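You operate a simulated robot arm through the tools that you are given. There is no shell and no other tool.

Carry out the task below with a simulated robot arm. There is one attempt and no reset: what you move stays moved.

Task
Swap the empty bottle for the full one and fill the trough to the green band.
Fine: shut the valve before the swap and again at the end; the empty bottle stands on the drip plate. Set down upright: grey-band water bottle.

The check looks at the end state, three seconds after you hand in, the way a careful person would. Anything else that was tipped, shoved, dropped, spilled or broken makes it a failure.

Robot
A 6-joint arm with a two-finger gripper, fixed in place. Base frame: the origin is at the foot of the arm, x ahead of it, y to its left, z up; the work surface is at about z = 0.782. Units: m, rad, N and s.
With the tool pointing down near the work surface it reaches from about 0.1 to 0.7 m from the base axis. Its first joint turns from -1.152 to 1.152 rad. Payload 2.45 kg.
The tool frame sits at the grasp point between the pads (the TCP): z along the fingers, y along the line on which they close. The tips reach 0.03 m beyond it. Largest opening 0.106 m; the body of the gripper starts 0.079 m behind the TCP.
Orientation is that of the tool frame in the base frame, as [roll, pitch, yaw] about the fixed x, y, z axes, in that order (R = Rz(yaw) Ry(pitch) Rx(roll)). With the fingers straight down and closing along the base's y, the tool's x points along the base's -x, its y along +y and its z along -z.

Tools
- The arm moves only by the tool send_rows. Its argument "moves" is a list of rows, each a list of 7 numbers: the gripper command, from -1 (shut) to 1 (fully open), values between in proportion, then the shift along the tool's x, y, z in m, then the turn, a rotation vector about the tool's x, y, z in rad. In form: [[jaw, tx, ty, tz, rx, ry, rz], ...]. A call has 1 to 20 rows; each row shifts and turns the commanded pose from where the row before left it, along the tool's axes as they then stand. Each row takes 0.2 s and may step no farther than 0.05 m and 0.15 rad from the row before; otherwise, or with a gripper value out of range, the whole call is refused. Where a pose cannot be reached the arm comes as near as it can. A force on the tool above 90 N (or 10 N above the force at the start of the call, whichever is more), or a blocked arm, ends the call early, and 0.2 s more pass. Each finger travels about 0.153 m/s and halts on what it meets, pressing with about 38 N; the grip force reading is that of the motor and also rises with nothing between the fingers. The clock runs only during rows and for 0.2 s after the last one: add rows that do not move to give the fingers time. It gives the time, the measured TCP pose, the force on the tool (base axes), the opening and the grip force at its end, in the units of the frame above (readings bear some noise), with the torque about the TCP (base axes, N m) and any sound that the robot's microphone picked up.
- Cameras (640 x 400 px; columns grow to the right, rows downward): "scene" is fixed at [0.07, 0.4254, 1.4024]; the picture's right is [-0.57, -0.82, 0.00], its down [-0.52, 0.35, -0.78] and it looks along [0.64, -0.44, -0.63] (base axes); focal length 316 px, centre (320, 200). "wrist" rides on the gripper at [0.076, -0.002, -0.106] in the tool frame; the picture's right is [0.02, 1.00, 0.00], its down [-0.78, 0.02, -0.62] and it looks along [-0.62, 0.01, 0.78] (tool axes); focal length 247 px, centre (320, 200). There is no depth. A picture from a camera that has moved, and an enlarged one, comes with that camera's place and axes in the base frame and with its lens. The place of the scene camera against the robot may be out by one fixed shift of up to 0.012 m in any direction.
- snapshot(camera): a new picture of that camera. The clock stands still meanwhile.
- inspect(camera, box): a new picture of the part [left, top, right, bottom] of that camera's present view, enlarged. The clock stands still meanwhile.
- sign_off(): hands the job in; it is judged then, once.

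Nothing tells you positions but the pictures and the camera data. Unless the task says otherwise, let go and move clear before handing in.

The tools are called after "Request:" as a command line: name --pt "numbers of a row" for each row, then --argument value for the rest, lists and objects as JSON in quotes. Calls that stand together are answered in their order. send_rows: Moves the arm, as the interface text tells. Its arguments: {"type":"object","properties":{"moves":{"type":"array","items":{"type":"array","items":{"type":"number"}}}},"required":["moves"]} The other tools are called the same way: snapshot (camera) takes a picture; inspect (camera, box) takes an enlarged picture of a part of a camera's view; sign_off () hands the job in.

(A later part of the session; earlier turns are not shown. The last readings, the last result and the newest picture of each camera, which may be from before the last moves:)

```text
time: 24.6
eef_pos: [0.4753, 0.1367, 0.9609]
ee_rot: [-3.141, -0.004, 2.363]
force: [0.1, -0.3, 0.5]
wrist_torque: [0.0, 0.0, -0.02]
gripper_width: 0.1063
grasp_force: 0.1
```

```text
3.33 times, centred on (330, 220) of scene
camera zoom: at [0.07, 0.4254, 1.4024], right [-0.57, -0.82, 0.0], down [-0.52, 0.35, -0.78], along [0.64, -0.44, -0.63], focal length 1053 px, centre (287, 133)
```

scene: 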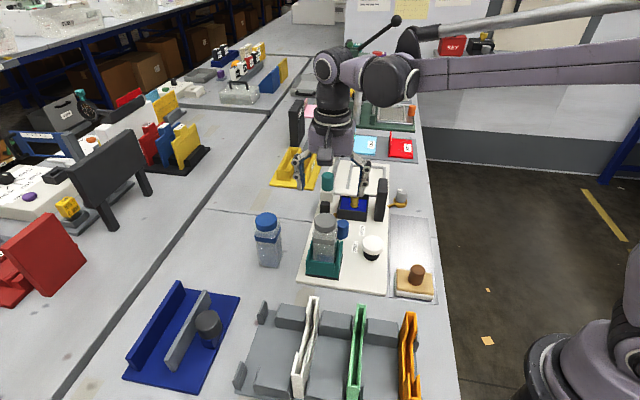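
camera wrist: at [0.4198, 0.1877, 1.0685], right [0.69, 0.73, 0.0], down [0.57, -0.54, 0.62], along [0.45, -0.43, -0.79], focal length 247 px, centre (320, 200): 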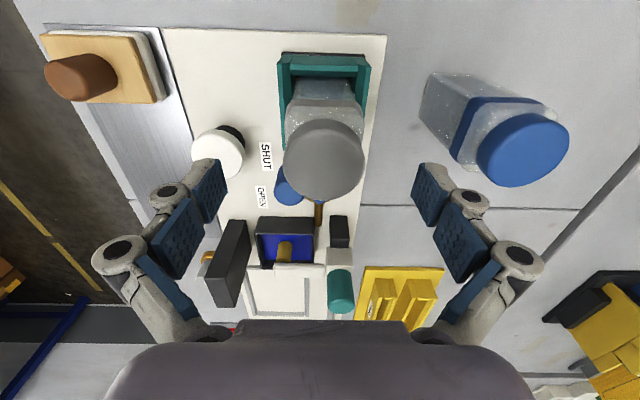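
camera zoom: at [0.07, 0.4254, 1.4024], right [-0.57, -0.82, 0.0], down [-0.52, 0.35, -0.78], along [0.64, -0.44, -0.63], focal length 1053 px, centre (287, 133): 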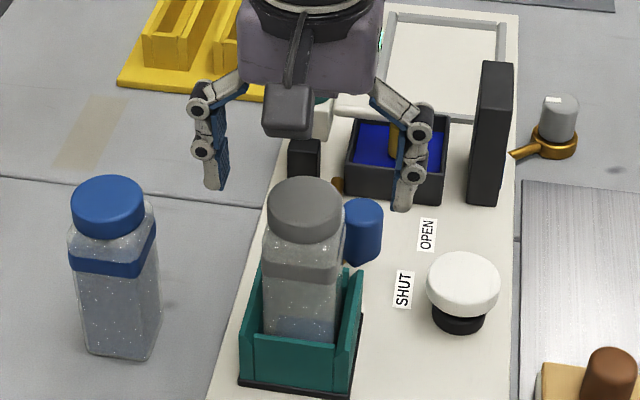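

The fingers straddle the cap evenly. I'll lower to grip the body just under the cap, with tips staying above the dock rim.

Request:
send_rows --pt "1 0.002 0.001 0.03 0 0 0" --pt "1 0 0 0.03 0 0 0" --pt "1 0 0 0.017 0 0 0" --pt "1 0 0 0 0 0 0"

Request:
inspect --camera "scene" --box '[270, 180, 390, 280]'

Request:
snapshot --camera "wrist"

```text
time: 25.6
eef_pos: [0.4757, 0.1357, 0.8828]
ee_rot: [3.141, -0.002, 2.364]
force: [0.2, -0.1, 0.1]
wrist_torque: [0.03, 0.01, 0.0]
gripper_width: 0.106
grasp_force: 0.0
```

```text
4.00 times, centred on (330, 230) of scene
camera zoom: at [0.07, 0.4254, 1.4024], right [-0.57, -0.82, 0.0], down [-0.52, 0.35, -0.78], along [0.64, -0.44, -0.63], focal length 1263 px, centre (280, 80)
```

zoom: 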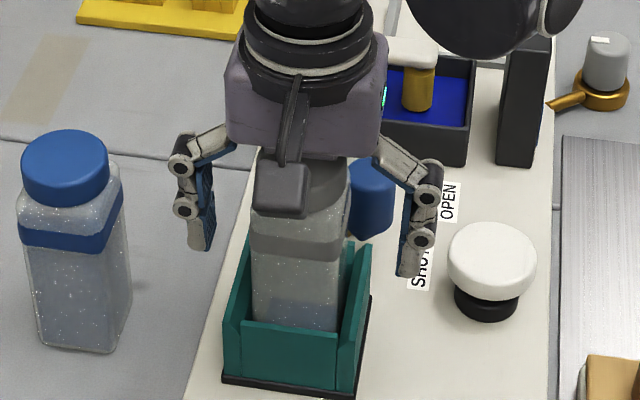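

```text
taken
camera wrist: at [0.4199, 0.1877, 0.9901], right [0.69, 0.73, 0.0], down [0.57, -0.54, 0.62], along [0.45, -0.43, -0.79], focal length 247 px, centre (320, 200)
```

wrist: 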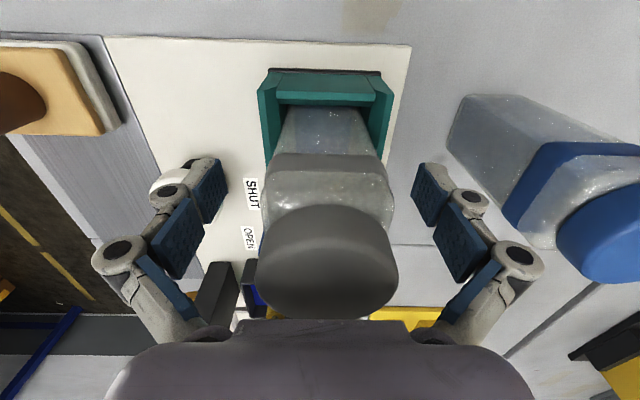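

Fingers are on either side of the bottle body with clearance. I'll close the grip gradually.

Request:
send_rows --pt "0.5 0 0 0 0 0 0" --pt "0.25 0 0 0 0 0 0" --pt "0.1 0 0 0 0 0 0" --pt "-0.1 0 0 0 0 0 0" --pt "-0.3 0 0 0 0 0 0" --pt "-0.3 0 0 0 0 0 0"

Request:
inspect --camera "scene" --box '[270, 180, 390, 280]'

```text
time: 27.0
eef_pos: [0.4751, 0.1348, 0.8825]
ee_rot: [3.141, -0.002, 2.363]
force: [0.4, 0.1, 5.1]
wrist_torque: [0.04, -0.02, -0.02]
gripper_width: 0.0488
grasp_force: 37.8
```

```text
4.00 times, centred on (330, 230) of scene
camera zoom: at [0.0699, 0.4254, 1.4024], right [-0.57, -0.82, 0.0], down [-0.52, 0.35, -0.78], along [0.64, -0.44, -0.63], focal length 1263 px, centre (280, 80)
```

zoom: 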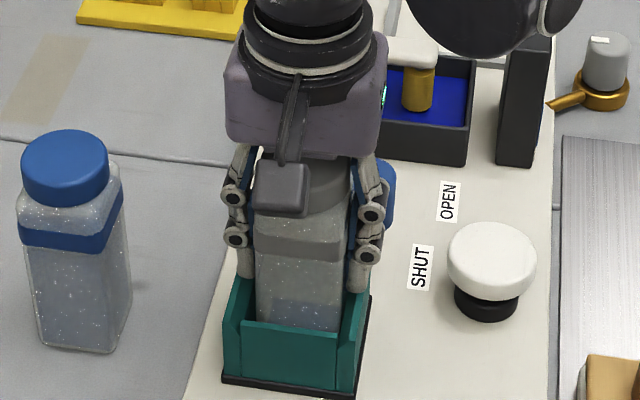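

The grip is solid at 0.049 m and 38 N. I'll lift straight up slowly at first and watch the weight.

Request:
send_rows --pt "-0.5 0 0 -0.005 0 0 0" --pt "-0.5 0 0 -0.01 0 0 0" --pt "-0.5 0 0 -0.015 0 0 0" --pt "-0.5 0 0 0 0 0 0"

Request:
inspect --camera "scene" --box '[270, 180, 390, 280]'

```text
time: 28.0
eef_pos: [0.4754, 0.1377, 0.9134]
ee_rot: [-3.14, -0.003, 2.365]
force: [0.3, 0.0, 0.0]
wrist_torque: [-0.02, -0.03, -0.02]
gripper_width: 0.0489
grasp_force: 37.9
```

```text
4.00 times, centred on (330, 230) of scene
camera zoom: at [0.07, 0.4254, 1.4024], right [-0.57, -0.82, 0.0], down [-0.52, 0.35, -0.78], along [0.64, -0.44, -0.63], focal length 1263 px, centre (280, 80)
```

zoom: 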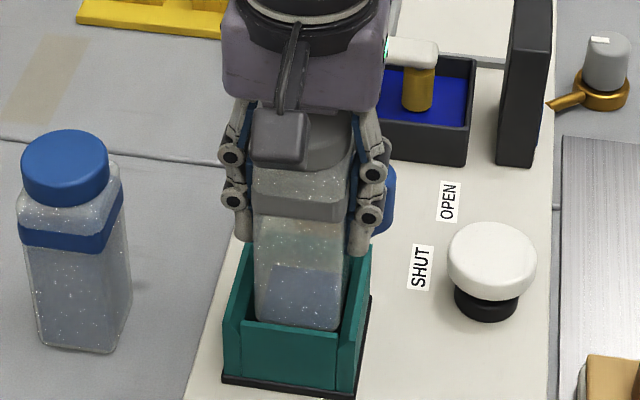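

The bottle is lifting cleanly out of the dock. I'll raise it clear and carry it over to above the free part of the drip plate at about (0.408, -0.092).

Request:
send_rows --pt "-0.5 0 0 -0.03 0 0 0" --pt "-0.5 0 0 -0.03 0 0 0" --pt "-0.5 0 0 -0.027 0 0 0" --pt "-0.5 -0.0142 -0.0262 0 0 0 0" --pt "-0.5 -0.0142 -0.0262 0 0 0 0" --pt "-0.5 -0.0142 -0.0262 0 0 0 0" --pt "-0.5 -0.0142 -0.0262 0 0 0 0" --pt "-0.5 -0.0142 -0.0262 0 0 0 0" --pt "-0.5 -0.0142 -0.0262 0 0 0 0" --pt "-0.5 -0.0142 -0.0262 0 0 0 0" --pt "-0.5 -0.0142 -0.0262 0 0 0 0" --pt "-0.5 0 0 0 0 0 0" --pt "-0.5 0 0 0 0 0 0"

Request:
snapshot --camera "wrist"

Request:
inspect --camera "scene" --box '[290, 150, 450, 310]'

```text
time: 30.8
eef_pos: [0.4106, -0.09, 1.0004]
ee_rot: [-3.141, -0.005, 2.363]
force: [0.0, 0.3, 0.0]
wrist_torque: [-0.01, -0.03, -0.01]
gripper_width: 0.0487
grasp_force: 37.8
```

```text
taken
camera wrist: at [0.3534, -0.0378, 1.1093], right [0.69, 0.73, 0.0], down [0.57, -0.54, 0.62], along [0.45, -0.43, -0.79], focal length 247 px, centre (320, 200)
```

wrist: 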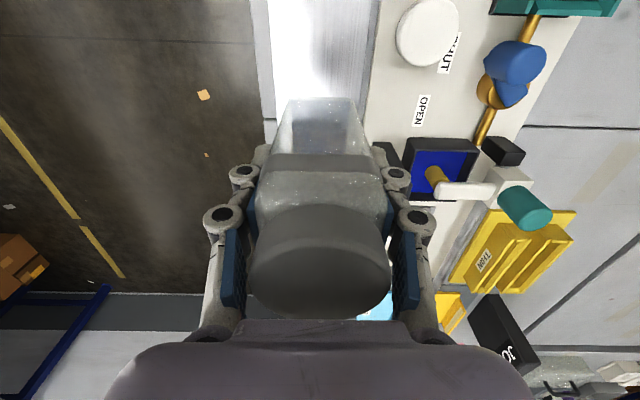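

```text
2.50 times, centred on (370, 230) of scene
camera zoom: at [0.07, 0.4254, 1.4024], right [-0.57, -0.82, 0.0], down [-0.52, 0.35, -0.78], along [0.64, -0.44, -0.63], focal length 790 px, centre (195, 125)
```

zoom: 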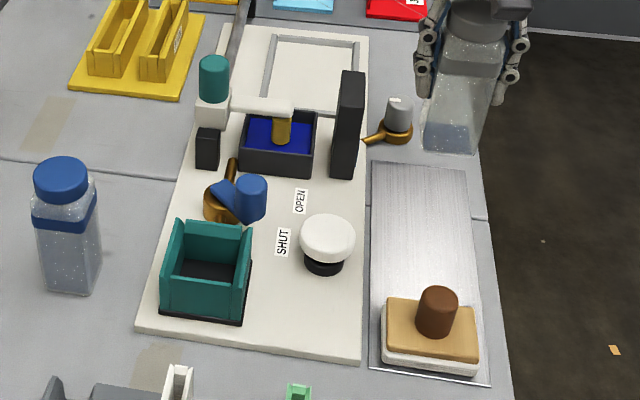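

The empty bottle hangs centred over the free part of the drip plate. I'll lower it to just above the plate, then feel for contact in small steps.

Request:
send_rows --pt "-0.5 0 0 0.03 0 0 0" --pt "-0.5 0 0 0.03 0 0 0" --pt "-0.5 0 0 0.03 0 0 0" --pt "-0.5 0 0 0.025 0 0 0" --pt "-0.5 0 0 0 0 0 0"

Request:
inspect --camera "scene" --box '[360, 170, 460, 290]'

Request:
snapshot --camera "wrist"

```text
time: 32.0
eef_pos: [0.4078, -0.0897, 0.8856]
ee_rot: [-3.141, -0.003, 2.363]
force: [0.0, -0.6, -1.5]
wrist_torque: [-0.01, 0.01, 0.0]
gripper_width: 0.0487
grasp_force: 37.9
```

```text
3.33 times, centred on (410, 230) of scene
camera zoom: at [0.07, 0.4254, 1.4024], right [-0.57, -0.82, 0.0], down [-0.52, 0.35, -0.78], along [0.64, -0.44, -0.63], focal length 1053 px, centre (20, 100)
```

zoom: 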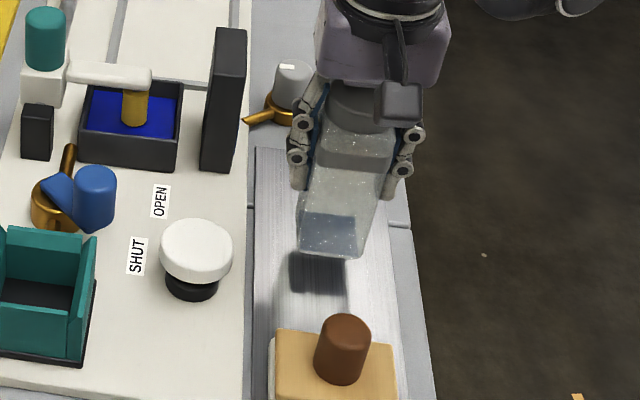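

```text
taken
camera wrist: at [0.3514, -0.0383, 0.9936], right [0.69, 0.73, 0.0], down [0.57, -0.54, 0.62], along [0.45, -0.43, -0.79], focal length 247 px, centre (320, 200)
```

wrist: 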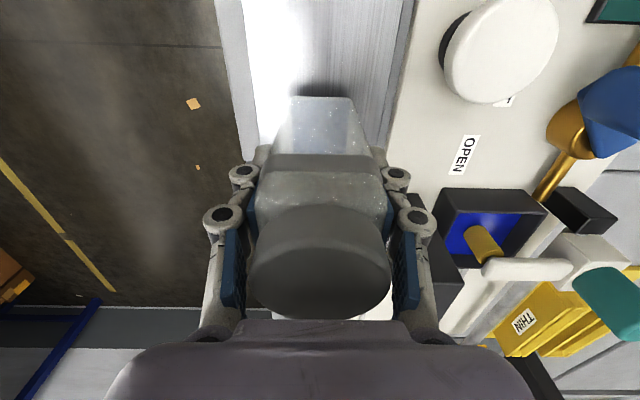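

The bottle hovers a couple of centimetres over the plate, centred between its edges. I'll lower in small steps and read the force each time.

Request:
send_rows --pt "-0.5 0 0 0.006 0 0 0" --pt "-0.5 0 0 0.006 0 0 0" --pt "-0.5 0 0 0 0 0 0"

Request:
send_rows --pt "-0.5 0 0 0.004 0 0 0" --pt "-0.5 0 0 0 0 0 0"

Request:
inspect --camera "scene" --box '[380, 200, 440, 270]'

```text
time: 32.8
eef_pos: [0.4085, -0.0898, 0.8738]
ee_rot: [-3.141, -0.004, 2.363]
force: [-0.2, 1.0, 0.3]
wrist_torque: [-0.01, 0.02, 0.01]
gripper_width: 0.0489
grasp_force: 38.0
```

```text
time: 33.4
eef_pos: [0.4084, -0.0904, 0.8703]
ee_rot: [3.141, -0.003, 2.361]
force: [0.7, -0.6, -0.3]
wrist_torque: [0.0, -0.03, 0.0]
gripper_width: 0.0488
grasp_force: 37.3
```

```text
5.71 times, centred on (410, 235) of scene
camera zoom: at [0.07, 0.4254, 1.4024], right [-0.57, -0.82, 0.0], down [-0.52, 0.35, -0.78], along [0.64, -0.44, -0.63], focal length 1804 px, centre (-194, 0)
```

zoom: 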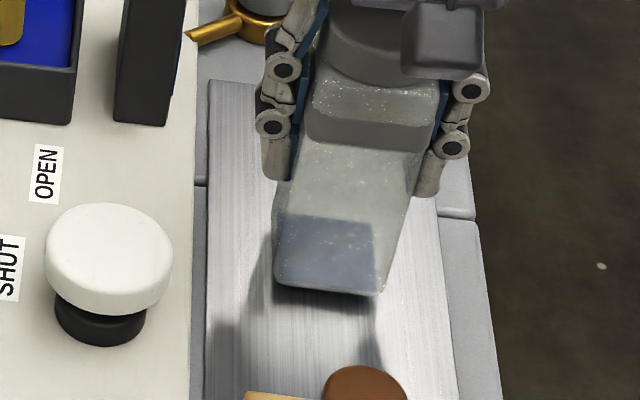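

The gap is now just a few millimetres. I'll continue down in finer steps.

Request:
send_rows --pt "-0.5 0 0 0.003 0 0 0" --pt "-0.5 0 0 0 0 0 0"

Request:
send_rows --pt "-0.5 0 0 0.002 0 0 0" --pt "-0.5 0 0 0 0 0 0"

Request:
inspect --camera "scene" --box '[380, 200, 440, 270]'

```text
time: 34.0
eef_pos: [0.4095, -0.0917, 0.867]
ee_rot: [3.14, -0.004, 2.362]
force: [1.0, 0.0, -0.9]
wrist_torque: [0.02, 0.02, -0.03]
gripper_width: 0.0488
grasp_force: 38.2
```

```text
time: 34.6
eef_pos: [0.4083, -0.091, 0.8657]
ee_rot: [3.14, -0.003, 2.363]
force: [-0.7, 0.3, 21.3]
wrist_torque: [0.04, -0.05, -0.02]
gripper_width: 0.0488
grasp_force: 38.6
```

```text
5.71 times, centred on (410, 235) of scene
camera zoom: at [0.0697, 0.4254, 1.4023], right [-0.57, -0.82, 0.0], down [-0.52, 0.35, -0.78], along [0.64, -0.44, -0.62], focal length 1804 px, centre (-194, 0)
```

zoom: 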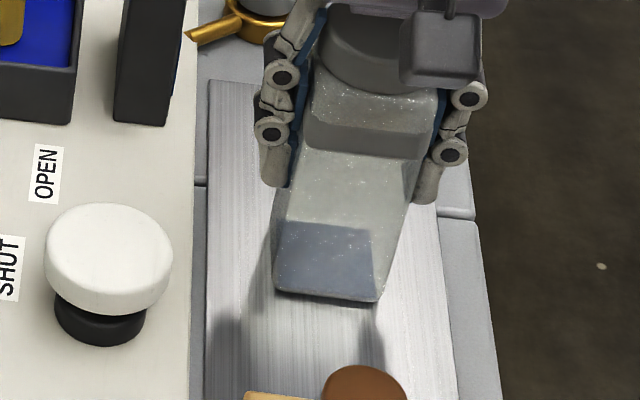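

Contact confirmed at 21 N on the plate. I'll ease up a millimetre, open the fingers and rise straight up.

Request:
send_rows --pt "-0.5 0 0 -0.001 0 0 0" --pt "0.0 0 0 0 0 0 0" --pt "0.3 0 0 0 0 0 0" --pt "0.7 0 0 0 0 0 0" --pt "0.7 0 0 0 0 0 0" --pt "0.7 0 0 -0.02 0 0 0" --pt "0.7 0 0 -0.03 0 0 0" --pt "0.7 0 0 -0.04 0 0 0" --pt "0.7 0 0 -0.04 0 0 0" --pt "0.7 0 0 -0.04 0 0 0" --pt "0.7 0 0 0 0 0 0"

Request:
inspect --camera "scene" --box '[350, 170, 450, 290]'

Request:
snapshot --camera "wrist"

```text
time: 37.0
eef_pos: [0.4094, -0.0919, 1.0354]
ee_rot: [-3.141, -0.003, 2.362]
force: [0.2, -0.8, -0.5]
wrist_torque: [0.01, 0.0, 0.01]
gripper_width: 0.0904
grasp_force: 0.0
```

```text
3.33 times, centred on (400, 230) of scene
camera zoom: at [0.07, 0.4254, 1.4024], right [-0.57, -0.82, 0.0], down [-0.52, 0.35, -0.78], along [0.64, -0.44, -0.63], focal length 1053 px, centre (53, 100)
```

zoom: 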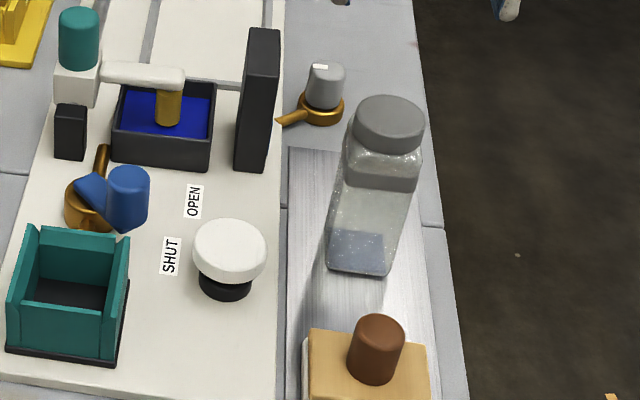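

```text
taken
camera wrist: at [0.3529, -0.0394, 1.1443], right [0.69, 0.73, 0.0], down [0.57, -0.54, 0.62], along [0.45, -0.43, -0.79], focal length 247 px, centre (320, 200)
```

wrist: 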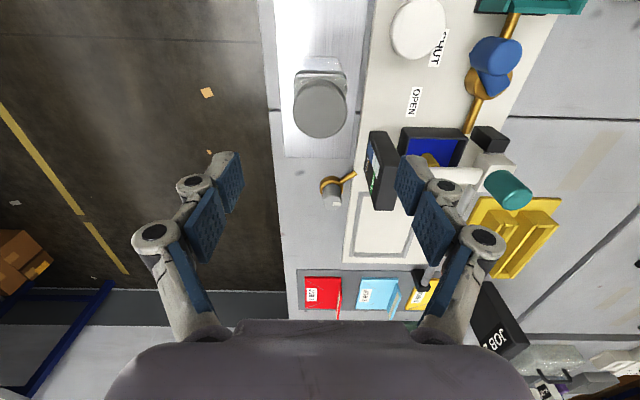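

The empty bottle is standing upright on the drip plate. I'll zoom in on the gauge and the empty dock from here.

Request:
inspect --camera "wrist" --box '[340, 120, 440, 220]'

Request:
inspect --camera "scene" --box '[300, 190, 360, 300]'

Request:
inspect --camera "scene" --box '[235, 190, 305, 280]'

```text
4.00 times, centred on (390, 170) of wrist
camera zoom: at [0.3529, -0.0394, 1.1443], right [0.69, 0.73, 0.0], down [0.57, -0.54, 0.62], along [0.45, -0.43, -0.79], focal length 988 px, centre (40, 320)
```

zoom: 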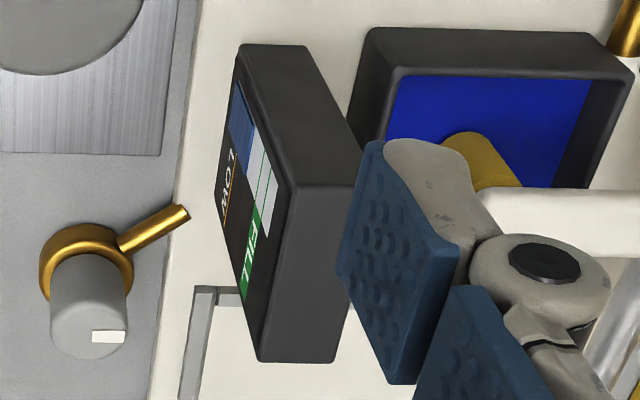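

```text
3.64 times, centred on (330, 245) of scene
camera zoom: at [0.07, 0.4254, 1.4024], right [-0.57, -0.82, 0.0], down [-0.52, 0.35, -0.78], along [0.64, -0.44, -0.63], focal length 1148 px, centre (284, 36)
```

zoom: 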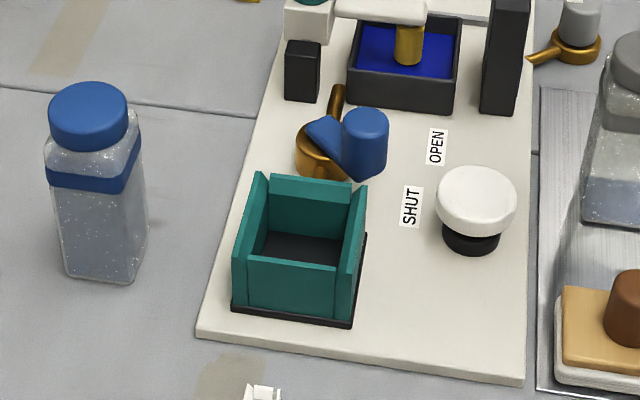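

```text
4.44 times, centred on (270, 235) of scene
camera zoom: at [0.07, 0.4254, 1.4024], right [-0.57, -0.82, 0.0], down [-0.52, 0.35, -0.78], along [0.64, -0.44, -0.63], focal length 1404 px, centre (542, 44)
```

zoom: 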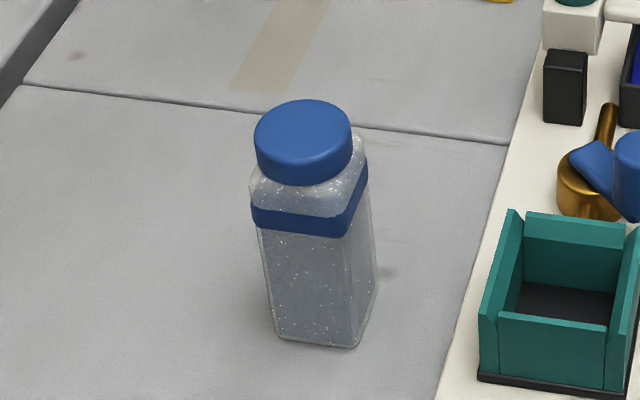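

The empty dock shows a flared four-wall socket, and the gauge still reads just at LOW. Now I'll carry the open gripper over to above the full blue bottle and look at its pose.

Request:
send_rows --pt "0.9 0.0128 0.0384 0 0 0 0" --pt "0.9 0.0128 0.0384 0 0 0 0" --pt "0.9 0.0128 0.0384 0 0 0 0" --pt "0.9 0.0128 0.0384 0 0 0 0" --pt "0.9 0.0128 0.0384 0 0 0 0" --pt "0.9 0.0128 0.0384 0 0 0 0" --pt "1 0.0128 0.0384 0 0 0 0" --pt "1 0.0128 0.0384 0 0 0 0" --pt "1 0.0128 0.0384 0 0 0 0" --pt "1 0 0 0 0 0 0" --pt "1 0 0 0 0 0 0"

Request:
snapshot --camera "wrist"

Request:
inspect --camera "wrist" --box '[250, 40, 410, 190]'

```text
time: 39.4
eef_pos: [0.5721, 0.2365, 1.0353]
ee_rot: [-3.141, -0.004, 2.362]
force: [0.2, -1.0, 0.2]
wrist_torque: [-0.04, 0.01, 0.03]
gripper_width: 0.106
grasp_force: 0.1
```

```text
taken
camera wrist: at [0.5156, 0.2885, 1.1429], right [0.69, 0.73, 0.0], down [0.57, -0.54, 0.62], along [0.45, -0.43, -0.79], focal length 247 px, centre (320, 200)
```

wrist: 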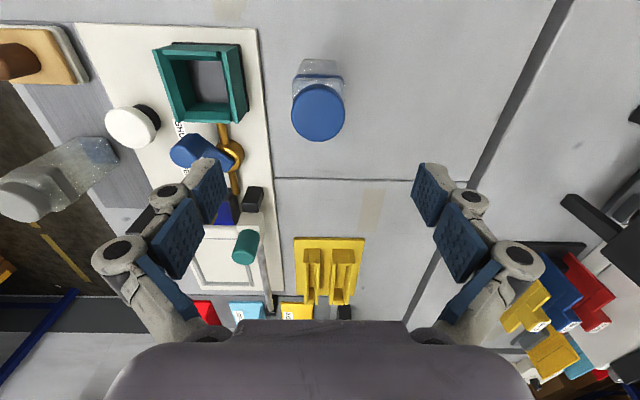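

```text
2.67 times, centred on (330, 115) of wrist
camera zoom: at [0.5156, 0.2885, 1.1429], right [0.69, 0.73, 0.0], down [0.57, -0.54, 0.62], along [0.45, -0.43, -0.79], focal length 659 px, centre (293, 427)
```

zoom: 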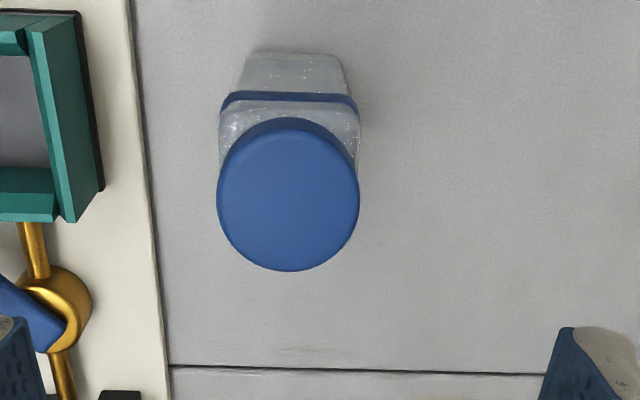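

The full bottle's cap is at (0.571, 0.233), and its faces are parallel to the dock within about a degree. I'll correct slightly and lower until the tips are level with the cap to verify.

Request:
send_rows --pt "1 -0.0015 -0.0032 0 0 0 0" --pt "1 0 0 0.04 0 0 0" --pt "1 0 0 0.04 0 0 0" --pt "1 0 0 0 0 0 0"

Request:
inspect --camera "wrist" --box '[200, 60, 440, 230]'

Request:
inspect --camera "scene" --box '[210, 150, 330, 280]'

```text
time: 40.4
eef_pos: [0.5685, 0.2352, 0.9555]
ee_rot: [3.141, -0.004, 2.362]
force: [-0.4, -0.3, 0.2]
wrist_torque: [0.05, 0.03, 0.0]
gripper_width: 0.106
grasp_force: 0.1
```

```text
2.35 times, centred on (320, 145) of wrist
camera zoom: at [0.5135, 0.2866, 1.063], right [0.69, 0.73, 0.0], down [0.57, -0.54, 0.62], along [0.45, -0.43, -0.79], focal length 581 px, centre (320, 329)
```

zoom: 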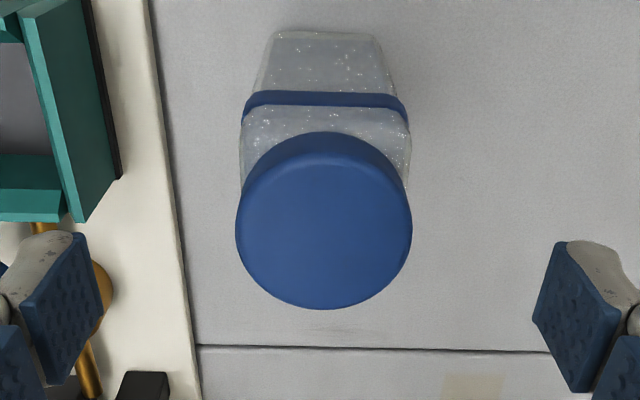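

```text
3.08 times, centred on (270, 215) of scene
camera zoom: at [0.07, 0.4254, 1.4024], right [-0.57, -0.82, 0.0], down [-0.52, 0.35, -0.78], along [0.64, -0.44, -0.63], focal length 972 px, centre (474, 154)
```

zoom: 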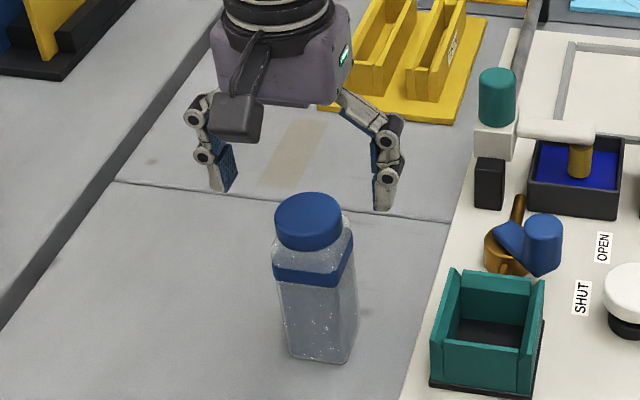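

The cap lines up with the gripper within a few millimetres. I'll correct and lower to the same grip height relative to the bottle as before.

Request:
send_rows --pt "1 -0.003 0 0.03 0 0 0" --pt "1 0 0 0.03 0 0 0" --pt "1 0 0 0.028 0 0 0" --pt "1 0 0 0 0 0 0"

Request:
snapshot --camera "wrist"

Request:
inspect --camera "scene" --box '[210, 170, 330, 280]'

```text
time: 41.4
eef_pos: [0.5695, 0.2305, 0.8687]
ee_rot: [-3.141, -0.003, 2.363]
force: [0.2, 0.4, 0.2]
wrist_torque: [-0.02, -0.02, -0.01]
gripper_width: 0.1062
grasp_force: 0.0
```

```text
taken
camera wrist: at [0.5126, 0.282, 0.9759], right [0.69, 0.73, 0.0], down [0.57, -0.54, 0.62], along [0.45, -0.43, -0.79], focal length 247 px, centre (320, 200)
```

wrist: 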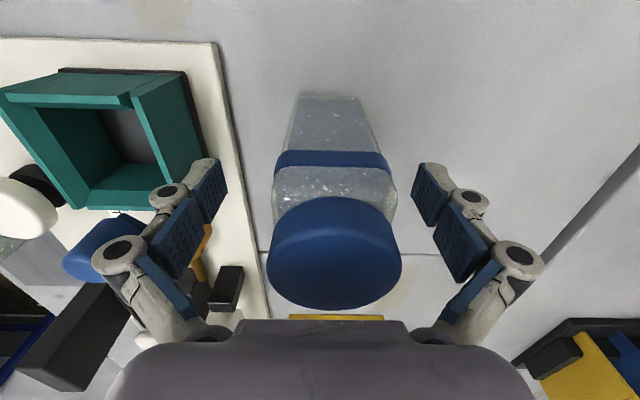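

```text
3.64 times, centred on (270, 225) of scene
camera zoom: at [0.07, 0.4254, 1.4024], right [-0.57, -0.82, 0.0], down [-0.52, 0.35, -0.78], along [0.64, -0.44, -0.63], focal length 1148 px, centre (502, 109)
```

zoom: 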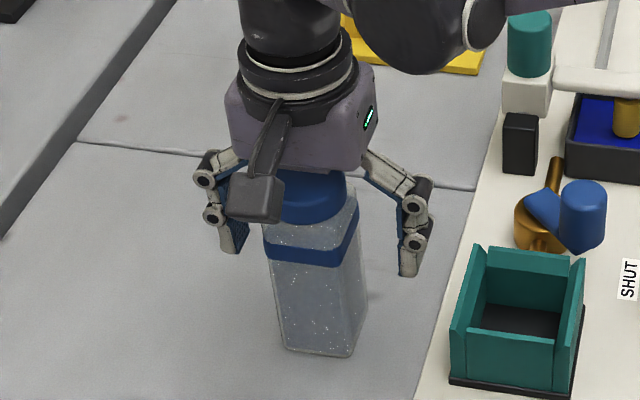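

The bottle is about 4 mm off centre between the fingers. I'll correct that, lower 4 mm, then close gradually.

Request:
send_rows --pt "1 0 0.0038 0.004 0 0 0" --pt "1 0 0 0 0 0 0" --pt "0.5 0 0 0 0 0 0" --pt "0.25 0 0 0 0 0 0" --pt "0.1 0 0 0 0 0 0" --pt "0.0 0 0 0 0 0 0" --pt "-0.2 0 0 0 0 0 0" --pt "-0.5 0 0 0 0 0 0" --pt "-0.5 0 0 0 0 0 0"

Request:
snapshot --camera "wrist"

Request:
inspect --camera "scene" --box '[210, 170, 330, 280]'

```text
time: 43.4
eef_pos: [0.5728, 0.2317, 0.8652]
ee_rot: [3.141, -0.004, 2.363]
force: [1.7, 1.4, 3.2]
wrist_torque: [0.21, -0.15, -0.01]
gripper_width: 0.0493
grasp_force: 38.2
```

```text
taken
camera wrist: at [0.5157, 0.285, 0.9721], right [0.69, 0.73, 0.0], down [0.57, -0.54, 0.62], along [0.45, -0.42, -0.79], focal length 247 px, centre (320, 200)
```

wrist: 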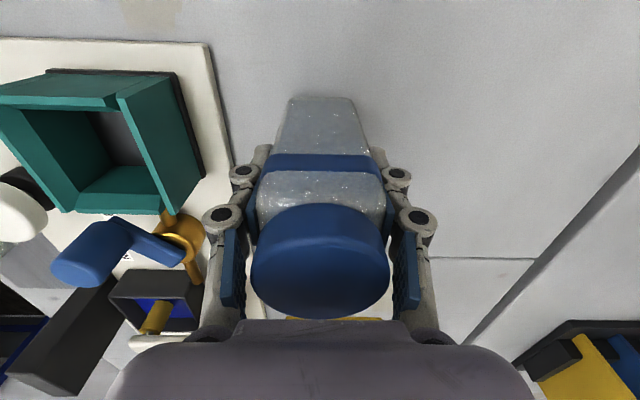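

```text
3.64 times, centred on (270, 225) of scene
camera zoom: at [0.0699, 0.4254, 1.4024], right [-0.57, -0.82, 0.0], down [-0.52, 0.35, -0.78], along [0.64, -0.44, -0.63], focal length 1148 px, centre (502, 109)
```

zoom: 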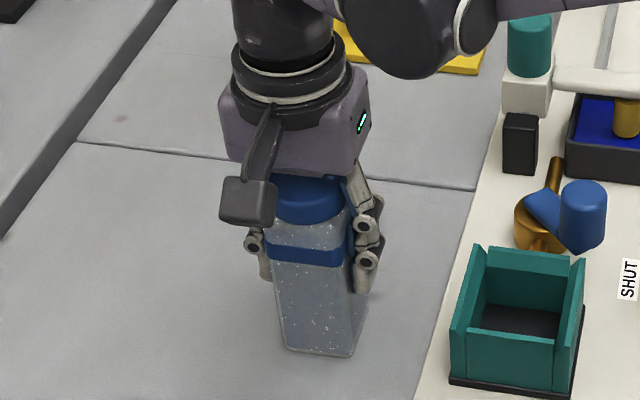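

The grip is firm and the cap sits in the same place in the wrist view as the grey one did. I'll lift slowly and check for slip.

Request:
send_rows --pt "-0.5 0 0 -0.005 0 0 0" --pt "-0.5 0 0 -0.01 0 0 0" --pt "-0.5 0 0 -0.015 0 0 0" --pt "-0.5 0 0 -0.02 0 0 0" --pt "-0.5 0 0 0 0 0 0"

Request:
snapshot --camera "wrist"

Request:
inspect --camera "scene" --box '[210, 170, 330, 280]'

```text
time: 44.6
eef_pos: [0.5725, 0.2332, 0.9141]
ee_rot: [-3.141, -0.004, 2.363]
force: [0.2, -0.7, -4.1]
wrist_torque: [0.02, 0.0, 0.0]
gripper_width: 0.0497
grasp_force: 38.2
```

```text
taken
camera wrist: at [0.5165, 0.285, 1.0219], right [0.69, 0.73, 0.0], down [0.57, -0.54, 0.62], along [0.45, -0.43, -0.79], focal length 247 px, centre (320, 200)
```

wrist: 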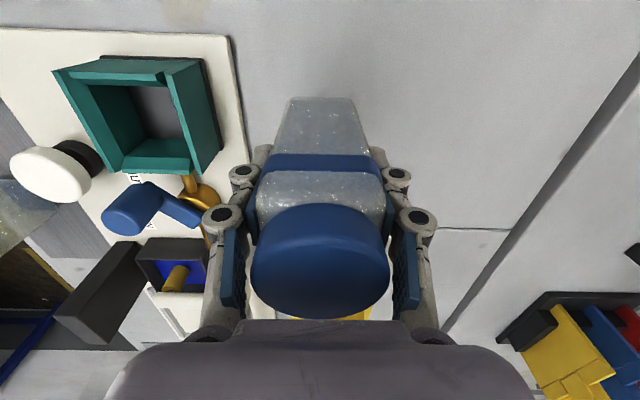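

```text
3.64 times, centred on (270, 225) of scene
camera zoom: at [0.07, 0.4254, 1.4023], right [-0.57, -0.82, 0.0], down [-0.52, 0.35, -0.78], along [0.64, -0.44, -0.63], focal length 1148 px, centre (502, 109)
```

zoom: 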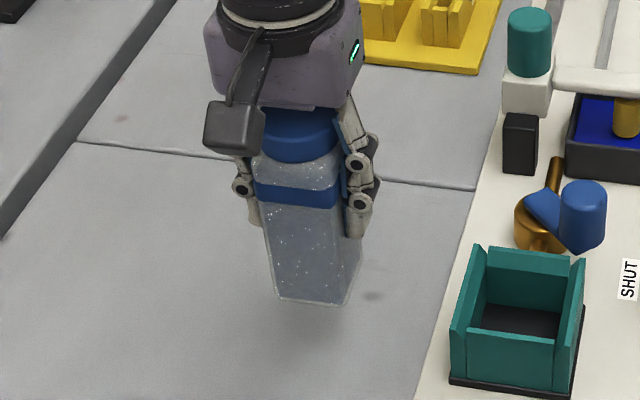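

The full bottle (about 0.42 kg) is held without slipping. I'll raise it and carry it over the dock, to the same TCP position where the grey one came out (0.4755, 0.136).

Request:
send_rows --pt "-0.5 0 0 -0.03 0 0 0" --pt "-0.5 0 0 -0.03 0 0 0" --pt "-0.5 0.0001 -0.0229 0 0 0 0" --pt "-0.5 0.0001 -0.0229 0 0 0 0" --pt "-0.5 0.0001 -0.0229 0 0 0 0" --pt "-0.5 0.0001 -0.0229 0 0 0 0" --pt "-0.5 0.0001 -0.0229 0 0 0 0" --pt "-0.5 0.0002 -0.0229 0 0 0 0" --pt "-0.5 0 0 0 0 0 0" --pt "-0.5 0 0 0 0 0 0"

Request:
snapshot --camera "wrist"

Request:
inspect --camera "scene" --box '[270, 170, 390, 290]'

```text
time: 46.8
eef_pos: [0.476, 0.1357, 0.9743]
ee_rot: [-3.142, -0.003, 2.36]
force: [0.5, -0.9, -3.5]
wrist_torque: [-0.01, 0.01, -0.01]
gripper_width: 0.0494
grasp_force: 37.8
```

```text
taken
camera wrist: at [0.4189, 0.1879, 1.0811], right [0.69, 0.73, 0.0], down [0.57, -0.54, 0.62], along [0.45, -0.43, -0.79], focal length 247 px, centre (320, 200)
```

wrist: 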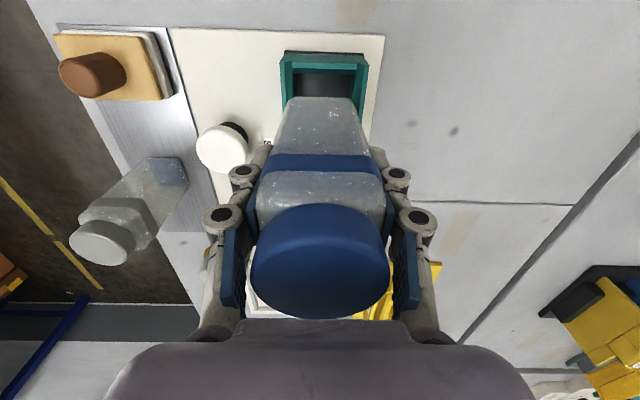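

```text
3.33 times, centred on (330, 230) of scene
camera zoom: at [0.07, 0.4254, 1.4023], right [-0.57, -0.82, 0.0], down [-0.52, 0.35, -0.78], along [0.64, -0.44, -0.63], focal length 1053 px, centre (287, 100)
```

zoom: 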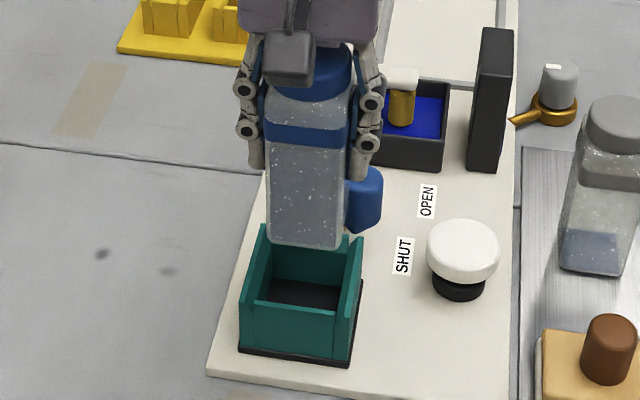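

The bottle is right above the dock socket. I'll lower until its base is just above the rim and check alignment.

Request:
send_rows --pt "-0.5 0 0 0.02 0 0 0" --pt "-0.5 0 0 0.012 0 0 0" --pt "-0.5 0 0 0 0 0 0" --pt "-0.5 0 0 0 0 0 0"

Request:
inspect --camera "scene" --box '[290, 200, 370, 280]'

Request:
inspect --camera "wrist" --box '[240, 40, 400, 160]'

```text
time: 47.8
eef_pos: [0.4754, 0.1365, 0.9406]
ee_rot: [-3.141, -0.003, 2.363]
force: [-0.1, 1.1, -2.4]
wrist_torque: [0.01, -0.01, 0.02]
gripper_width: 0.0495
grasp_force: 37.7
```

```text
5.00 times, centred on (330, 240) of scene
camera zoom: at [0.07, 0.4254, 1.4023], right [-0.57, -0.82, 0.0], down [-0.52, 0.35, -0.78], along [0.64, -0.44, -0.63], focal length 1579 px, centre (270, 0)
```

zoom: 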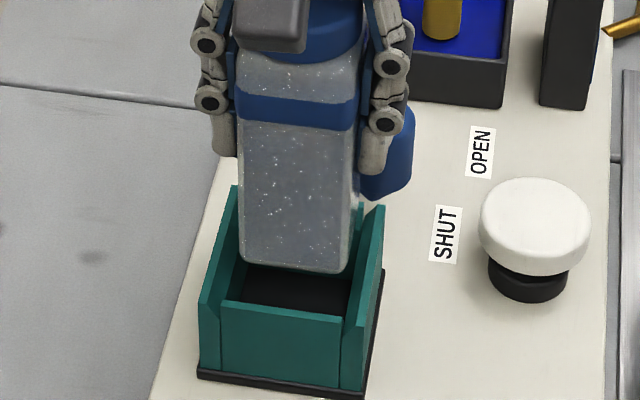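

```text
3.33 times, centred on (320, 100) of wrist
camera zoom: at [0.4199, 0.1881, 1.0493], right [0.69, 0.73, 0.0], down [0.57, -0.54, 0.62], along [0.45, -0.43, -0.79], focal length 823 px, centre (320, 533)
```

zoom: 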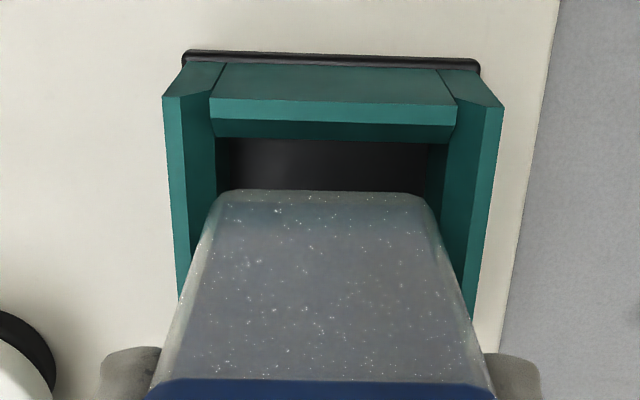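

The bottle is aligned with the socket to within a millimetre or two, and the socket has about 3 mm of play per side. I'll lower it into the dock in small steps while watching the force.

Request:
send_rows --pt "-0.5 0 0 0.008 0 0 0" --pt "-0.5 0 0 0.008 0 0 0" --pt "-0.5 0 0 0.006 0 0 0" --pt "-0.5 0 0 0 0 0 0"

Request:
inspect --camera "scene" --box '[290, 200, 370, 280]'

Request:
inspect --camera "wrist" --box '[240, 40, 400, 160]'

```text
time: 48.8
eef_pos: [0.4766, 0.1356, 0.92]
ee_rot: [-3.14, -0.004, 2.363]
force: [-0.4, 0.4, -3.5]
wrist_torque: [0.02, 0.03, 0.01]
gripper_width: 0.0495
grasp_force: 37.7
```

```text
5.00 times, centred on (330, 240) of scene
camera zoom: at [0.07, 0.4254, 1.4023], right [-0.57, -0.82, 0.0], down [-0.52, 0.35, -0.78], along [0.64, -0.44, -0.63], focal length 1579 px, centre (270, 0)
```

zoom: 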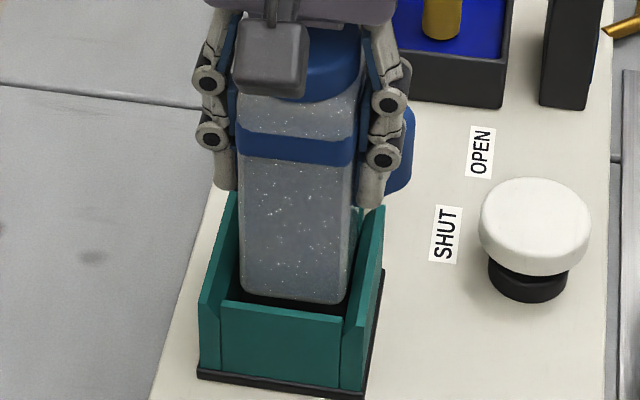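

```text
3.33 times, centred on (320, 100) of wrist
camera zoom: at [0.4202, 0.1878, 1.0279], right [0.69, 0.73, 0.0], down [0.57, -0.54, 0.62], along [0.45, -0.43, -0.79], focal length 823 px, centre (320, 533)
```

zoom: 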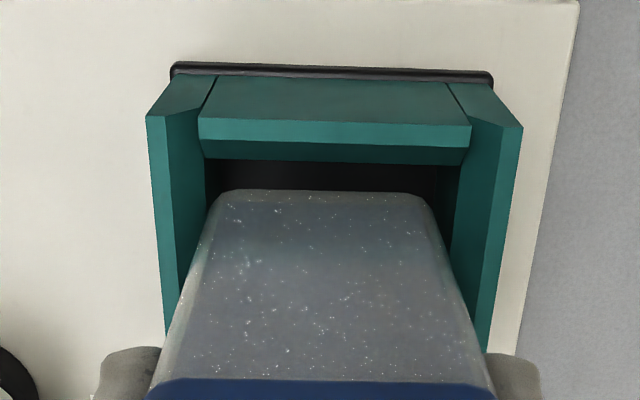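

The dock centre lies about 2 mm to the +w side of the bottle. I'll shift by that amount and continue lowering in small steps.

Request:
send_rows --pt "-0.5 0 0.0018 0 0 0 0" --pt "-0.5 0 0 0.005 0 0 0" --pt "-0.5 0 0 0.005 0 0 0" --pt "-0.5 0 0 0 0 0 0"

Request:
send_rows --pt "-0.5 0 0 0.005 0 0 0" --pt "-0.5 0 0 0.005 0 0 0" --pt "-0.5 0 0 0 0 0 0"

Request:
inspect --camera "scene" --box '[290, 200, 370, 280]'

Request:
inspect --camera "wrist" --box '[240, 40, 400, 160]'

```text
time: 49.8
eef_pos: [0.4789, 0.1385, 0.9098]
ee_rot: [-3.141, -0.003, 2.365]
force: [0.0, -0.1, -3.4]
wrist_torque: [-0.02, 0.0, 0.01]
gripper_width: 0.0495
grasp_force: 38.4
```

```text
time: 50.6
eef_pos: [0.4784, 0.1367, 0.898]
ee_rot: [-3.141, -0.004, 2.363]
force: [0.8, 0.8, -2.5]
wrist_torque: [0.05, -0.02, -0.02]
gripper_width: 0.0495
grasp_force: 38.5
```

```text
5.00 times, centred on (330, 240) of scene
camera zoom: at [0.07, 0.4254, 1.4023], right [-0.57, -0.82, 0.0], down [-0.52, 0.35, -0.78], along [0.64, -0.44, -0.63], focal length 1579 px, centre (270, 0)
```

zoom: 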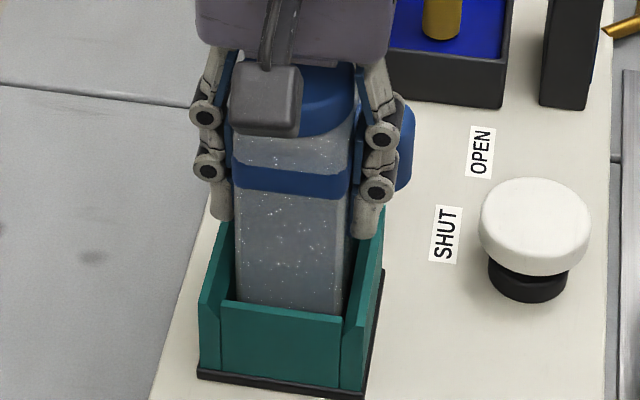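

```text
3.33 times, centred on (320, 100) of wrist
camera zoom: at [0.422, 0.1889, 1.0074], right [0.69, 0.73, 0.0], down [0.57, -0.54, 0.62], along [0.45, -0.43, -0.79], focal length 823 px, centre (320, 533)
```

zoom: 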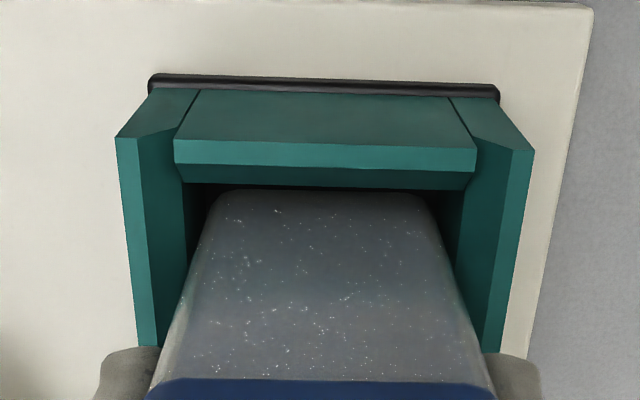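

The bottle is inside the socket with even gaps and no side force. I'll lower the last centimetre gently until it seats.

Request:
send_rows --pt "-0.5 0 0 0.004 0 0 0" --pt "-0.5 0 0 0.004 0 0 0" --pt "-0.5 0 0 0 0 0 0"

Request:
send_rows --pt "-0.5 0 0 0.002 0 0 0" --pt "-0.5 0 0 0 0 0 0"

Request:
send_rows --pt "-0.5 0 0 0.002 0 0 0" --pt "-0.5 0 0 0 0 0 0"

```text
time: 51.4
eef_pos: [0.4778, 0.1365, 0.8915]
ee_rot: [-3.14, -0.004, 2.364]
force: [-0.4, 0.3, -3.4]
wrist_torque: [-0.01, 0.02, 0.04]
gripper_width: 0.0496
grasp_force: 37.7
```

```text
time: 52.0
eef_pos: [0.4793, 0.1369, 0.89]
ee_rot: [-3.14, -0.002, 2.361]
force: [-0.3, -0.6, -3.2]
wrist_torque: [0.03, 0.03, -0.02]
gripper_width: 0.0493
grasp_force: 37.8
```

```text
time: 52.6
eef_pos: [0.4773, 0.1377, 0.8873]
ee_rot: [-3.141, -0.004, 2.364]
force: [-0.4, -0.2, -2.4]
wrist_torque: [0.01, -0.01, -0.02]
gripper_width: 0.0494
grasp_force: 38.0
```

Still hanging freely at z 0.887, with contact expected near 0.884. I'll continue 2 mm at a time.

Request:
send_rows --pt "-0.5 0 0 0.002 0 0 0" --pt "-0.5 0 0 0 0 0 0"

Request:
send_rows --pt "-0.5 0 0 0.0015 0 0 0" --pt "-0.5 0 0 0 0 0 0"

```text
time: 53.2
eef_pos: [0.4774, 0.1373, 0.8862]
ee_rot: [3.141, -0.002, 2.363]
force: [-0.9, -0.1, -3.4]
wrist_torque: [-0.01, -0.01, -0.02]
gripper_width: 0.0496
grasp_force: 37.8
```

```text
time: 53.8
eef_pos: [0.4776, 0.1373, 0.8843]
ee_rot: [-3.141, -0.004, 2.364]
force: [-0.1, -0.2, -3.4]
wrist_torque: [-0.03, 0.03, 0.02]
gripper_width: 0.0494
grasp_force: 37.8
```

Request:
send_rows --pt "-0.5 0 0 0.0015 0 0 0" --pt "-0.5 0 0 0 0 0 0"

Request:
inspect --camera "scene" --box '[290, 200, 370, 280]'

```text
time: 54.4
eef_pos: [0.4779, 0.137, 0.8841]
ee_rot: [-3.141, -0.004, 2.363]
force: [-0.2, 0.8, 21.1]
wrist_torque: [0.01, -0.04, -0.05]
gripper_width: 0.0494
grasp_force: 37.9
```

```text
5.00 times, centred on (330, 240) of scene
camera zoom: at [0.0697, 0.4253, 1.4024], right [-0.57, -0.82, 0.0], down [-0.52, 0.35, -0.78], along [0.64, -0.44, -0.62], focal length 1579 px, centre (270, 0)
```

zoom: 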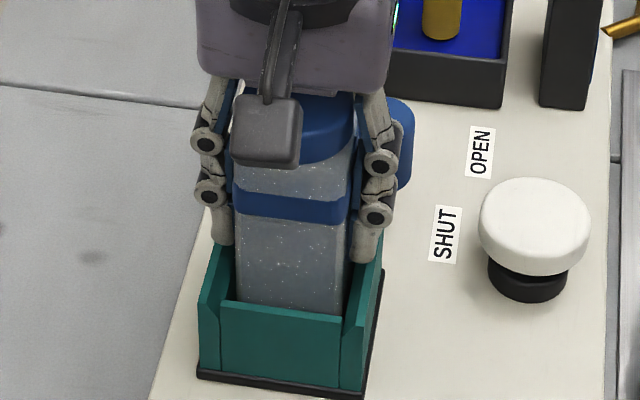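

The bottle has seated on the dock floor (21 N at z 0.884, as expected). I'll ease off, open and lift clear.

Request:
send_rows --pt "-0.5 0 0 -0.001 0 0 0" --pt "0.0 0 0 0 0 0 0" --pt "0.3 0 0 0 0 0 0" --pt "0.7 0 0 0 0 0 0" --pt "0.8 0 0 0 0 0 0" --pt "0.8 0 0 -0.02 0 0 0" --pt "0.8 0 0 -0.03 0 0 0" --pt "0.8 0 0 -0.04 0 0 0" --pt "0.8 0 0 -0.04 0 0 0" --pt "0.8 0 0 -0.03 0 0 0" --pt "0.8 0 0 0 0 0 0"

Request:
inspect --camera "scene" --box '[280, 170, 440, 290]'

Request:
snapshot --camera "wrist"

```text
time: 56.8
eef_pos: [0.477, 0.1351, 1.0427]
ee_rot: [-3.139, -0.003, 2.363]
force: [0.2, -0.1, 0.6]
wrist_torque: [-0.03, -0.02, -0.01]
gripper_width: 0.0954
grasp_force: 0.1
```

```text
3.33 times, centred on (360, 230) of scene
camera zoom: at [0.07, 0.4254, 1.4024], right [-0.57, -0.82, 0.0], down [-0.52, 0.35, -0.78], along [0.64, -0.44, -0.63], focal length 1053 px, centre (187, 100)
```

zoom: 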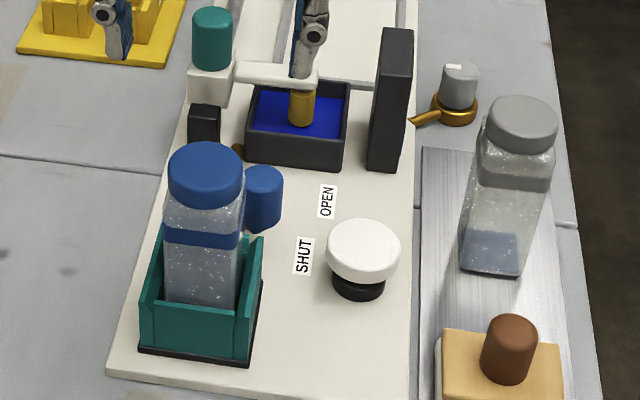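

```text
taken
camera wrist: at [0.4206, 0.1877, 1.1514], right [0.69, 0.73, 0.0], down [0.57, -0.54, 0.62], along [0.45, -0.43, -0.79], focal length 247 px, centre (320, 200)
```

wrist: 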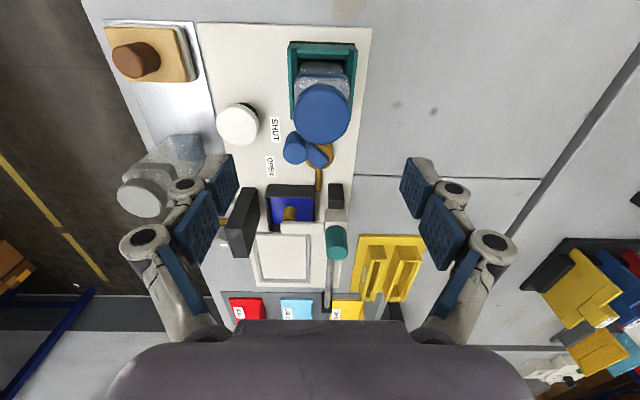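

The full bottle is docked and the empty one stands on the drip plate. Next I'll turn back to the valve orientation and go look at the gauge to confirm nothing flows while shut.

Request:
send_rows --pt "0.5 0 0 0 0 0 -0.144" --pt "0.2 0 0 0 0 0 -0.144" --pt "0 0 0 0 0 0 -0.144" --pt "0 0 0 0 0 0 -0.144" --pt "0 0 0 0 0 0 -0.144" --pt "0 0 0 0 0 0 -0.144" --pt "0 0 0 0 0 0 -0.144" --pt "0 0 0 0 0 0 -0.144" --pt "0 0 0 0 0 0 -0.144" --pt "0 0 0 0 0 0 -0.144" --pt "0 0 0 0 0 0 -0.144"

Request:
send_rows --pt "0 0.034 -0.0246 0 0 0 0" --pt "0 0.034 -0.0246 0 0 0 0" --pt "0 0.034 -0.0246 0 0 0 0" --pt "0 0.034 -0.0246 0 0 0 0" --pt "0 0.034 -0.0246 0 0 0 0" --pt "0 0.034 -0.0246 0 0 0 0" --pt "0 0.034 -0.0246 0 0 0 0" --pt "0 0 0 0.03 0 0 0" --pt "0 0 0 0.025 0 0 0" --pt "0 0 0 0 0 0 0"

Request:
snapshot --camera "wrist"

```text
time: 59.2
eef_pos: [0.4788, 0.1367, 1.0433]
ee_rot: [3.138, 0.0, -2.335]
force: [-0.1, -0.8, 0.4]
wrist_torque: [-0.01, 0.02, -0.01]
gripper_width: 0.053
grasp_force: 0.1
```

```text
time: 61.4
eef_pos: [0.4363, -0.1529, 0.988]
ee_rot: [3.138, -0.001, -2.336]
force: [0.5, 0.3, -1.2]
wrist_torque: [0.0, 0.01, -0.02]
gripper_width: 0.0531
grasp_force: 0.0
```

```text
taken
camera wrist: at [0.3835, -0.2104, 1.0953], right [-0.74, 0.68, 0.0], down [0.53, 0.58, 0.62], along [0.42, 0.46, -0.78], focal length 247 px, centre (320, 200)
```

wrist: 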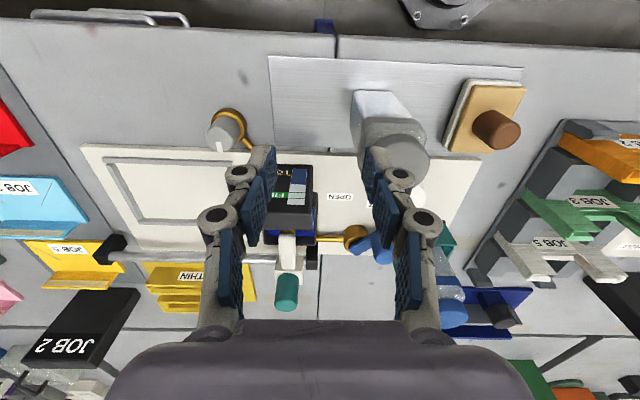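

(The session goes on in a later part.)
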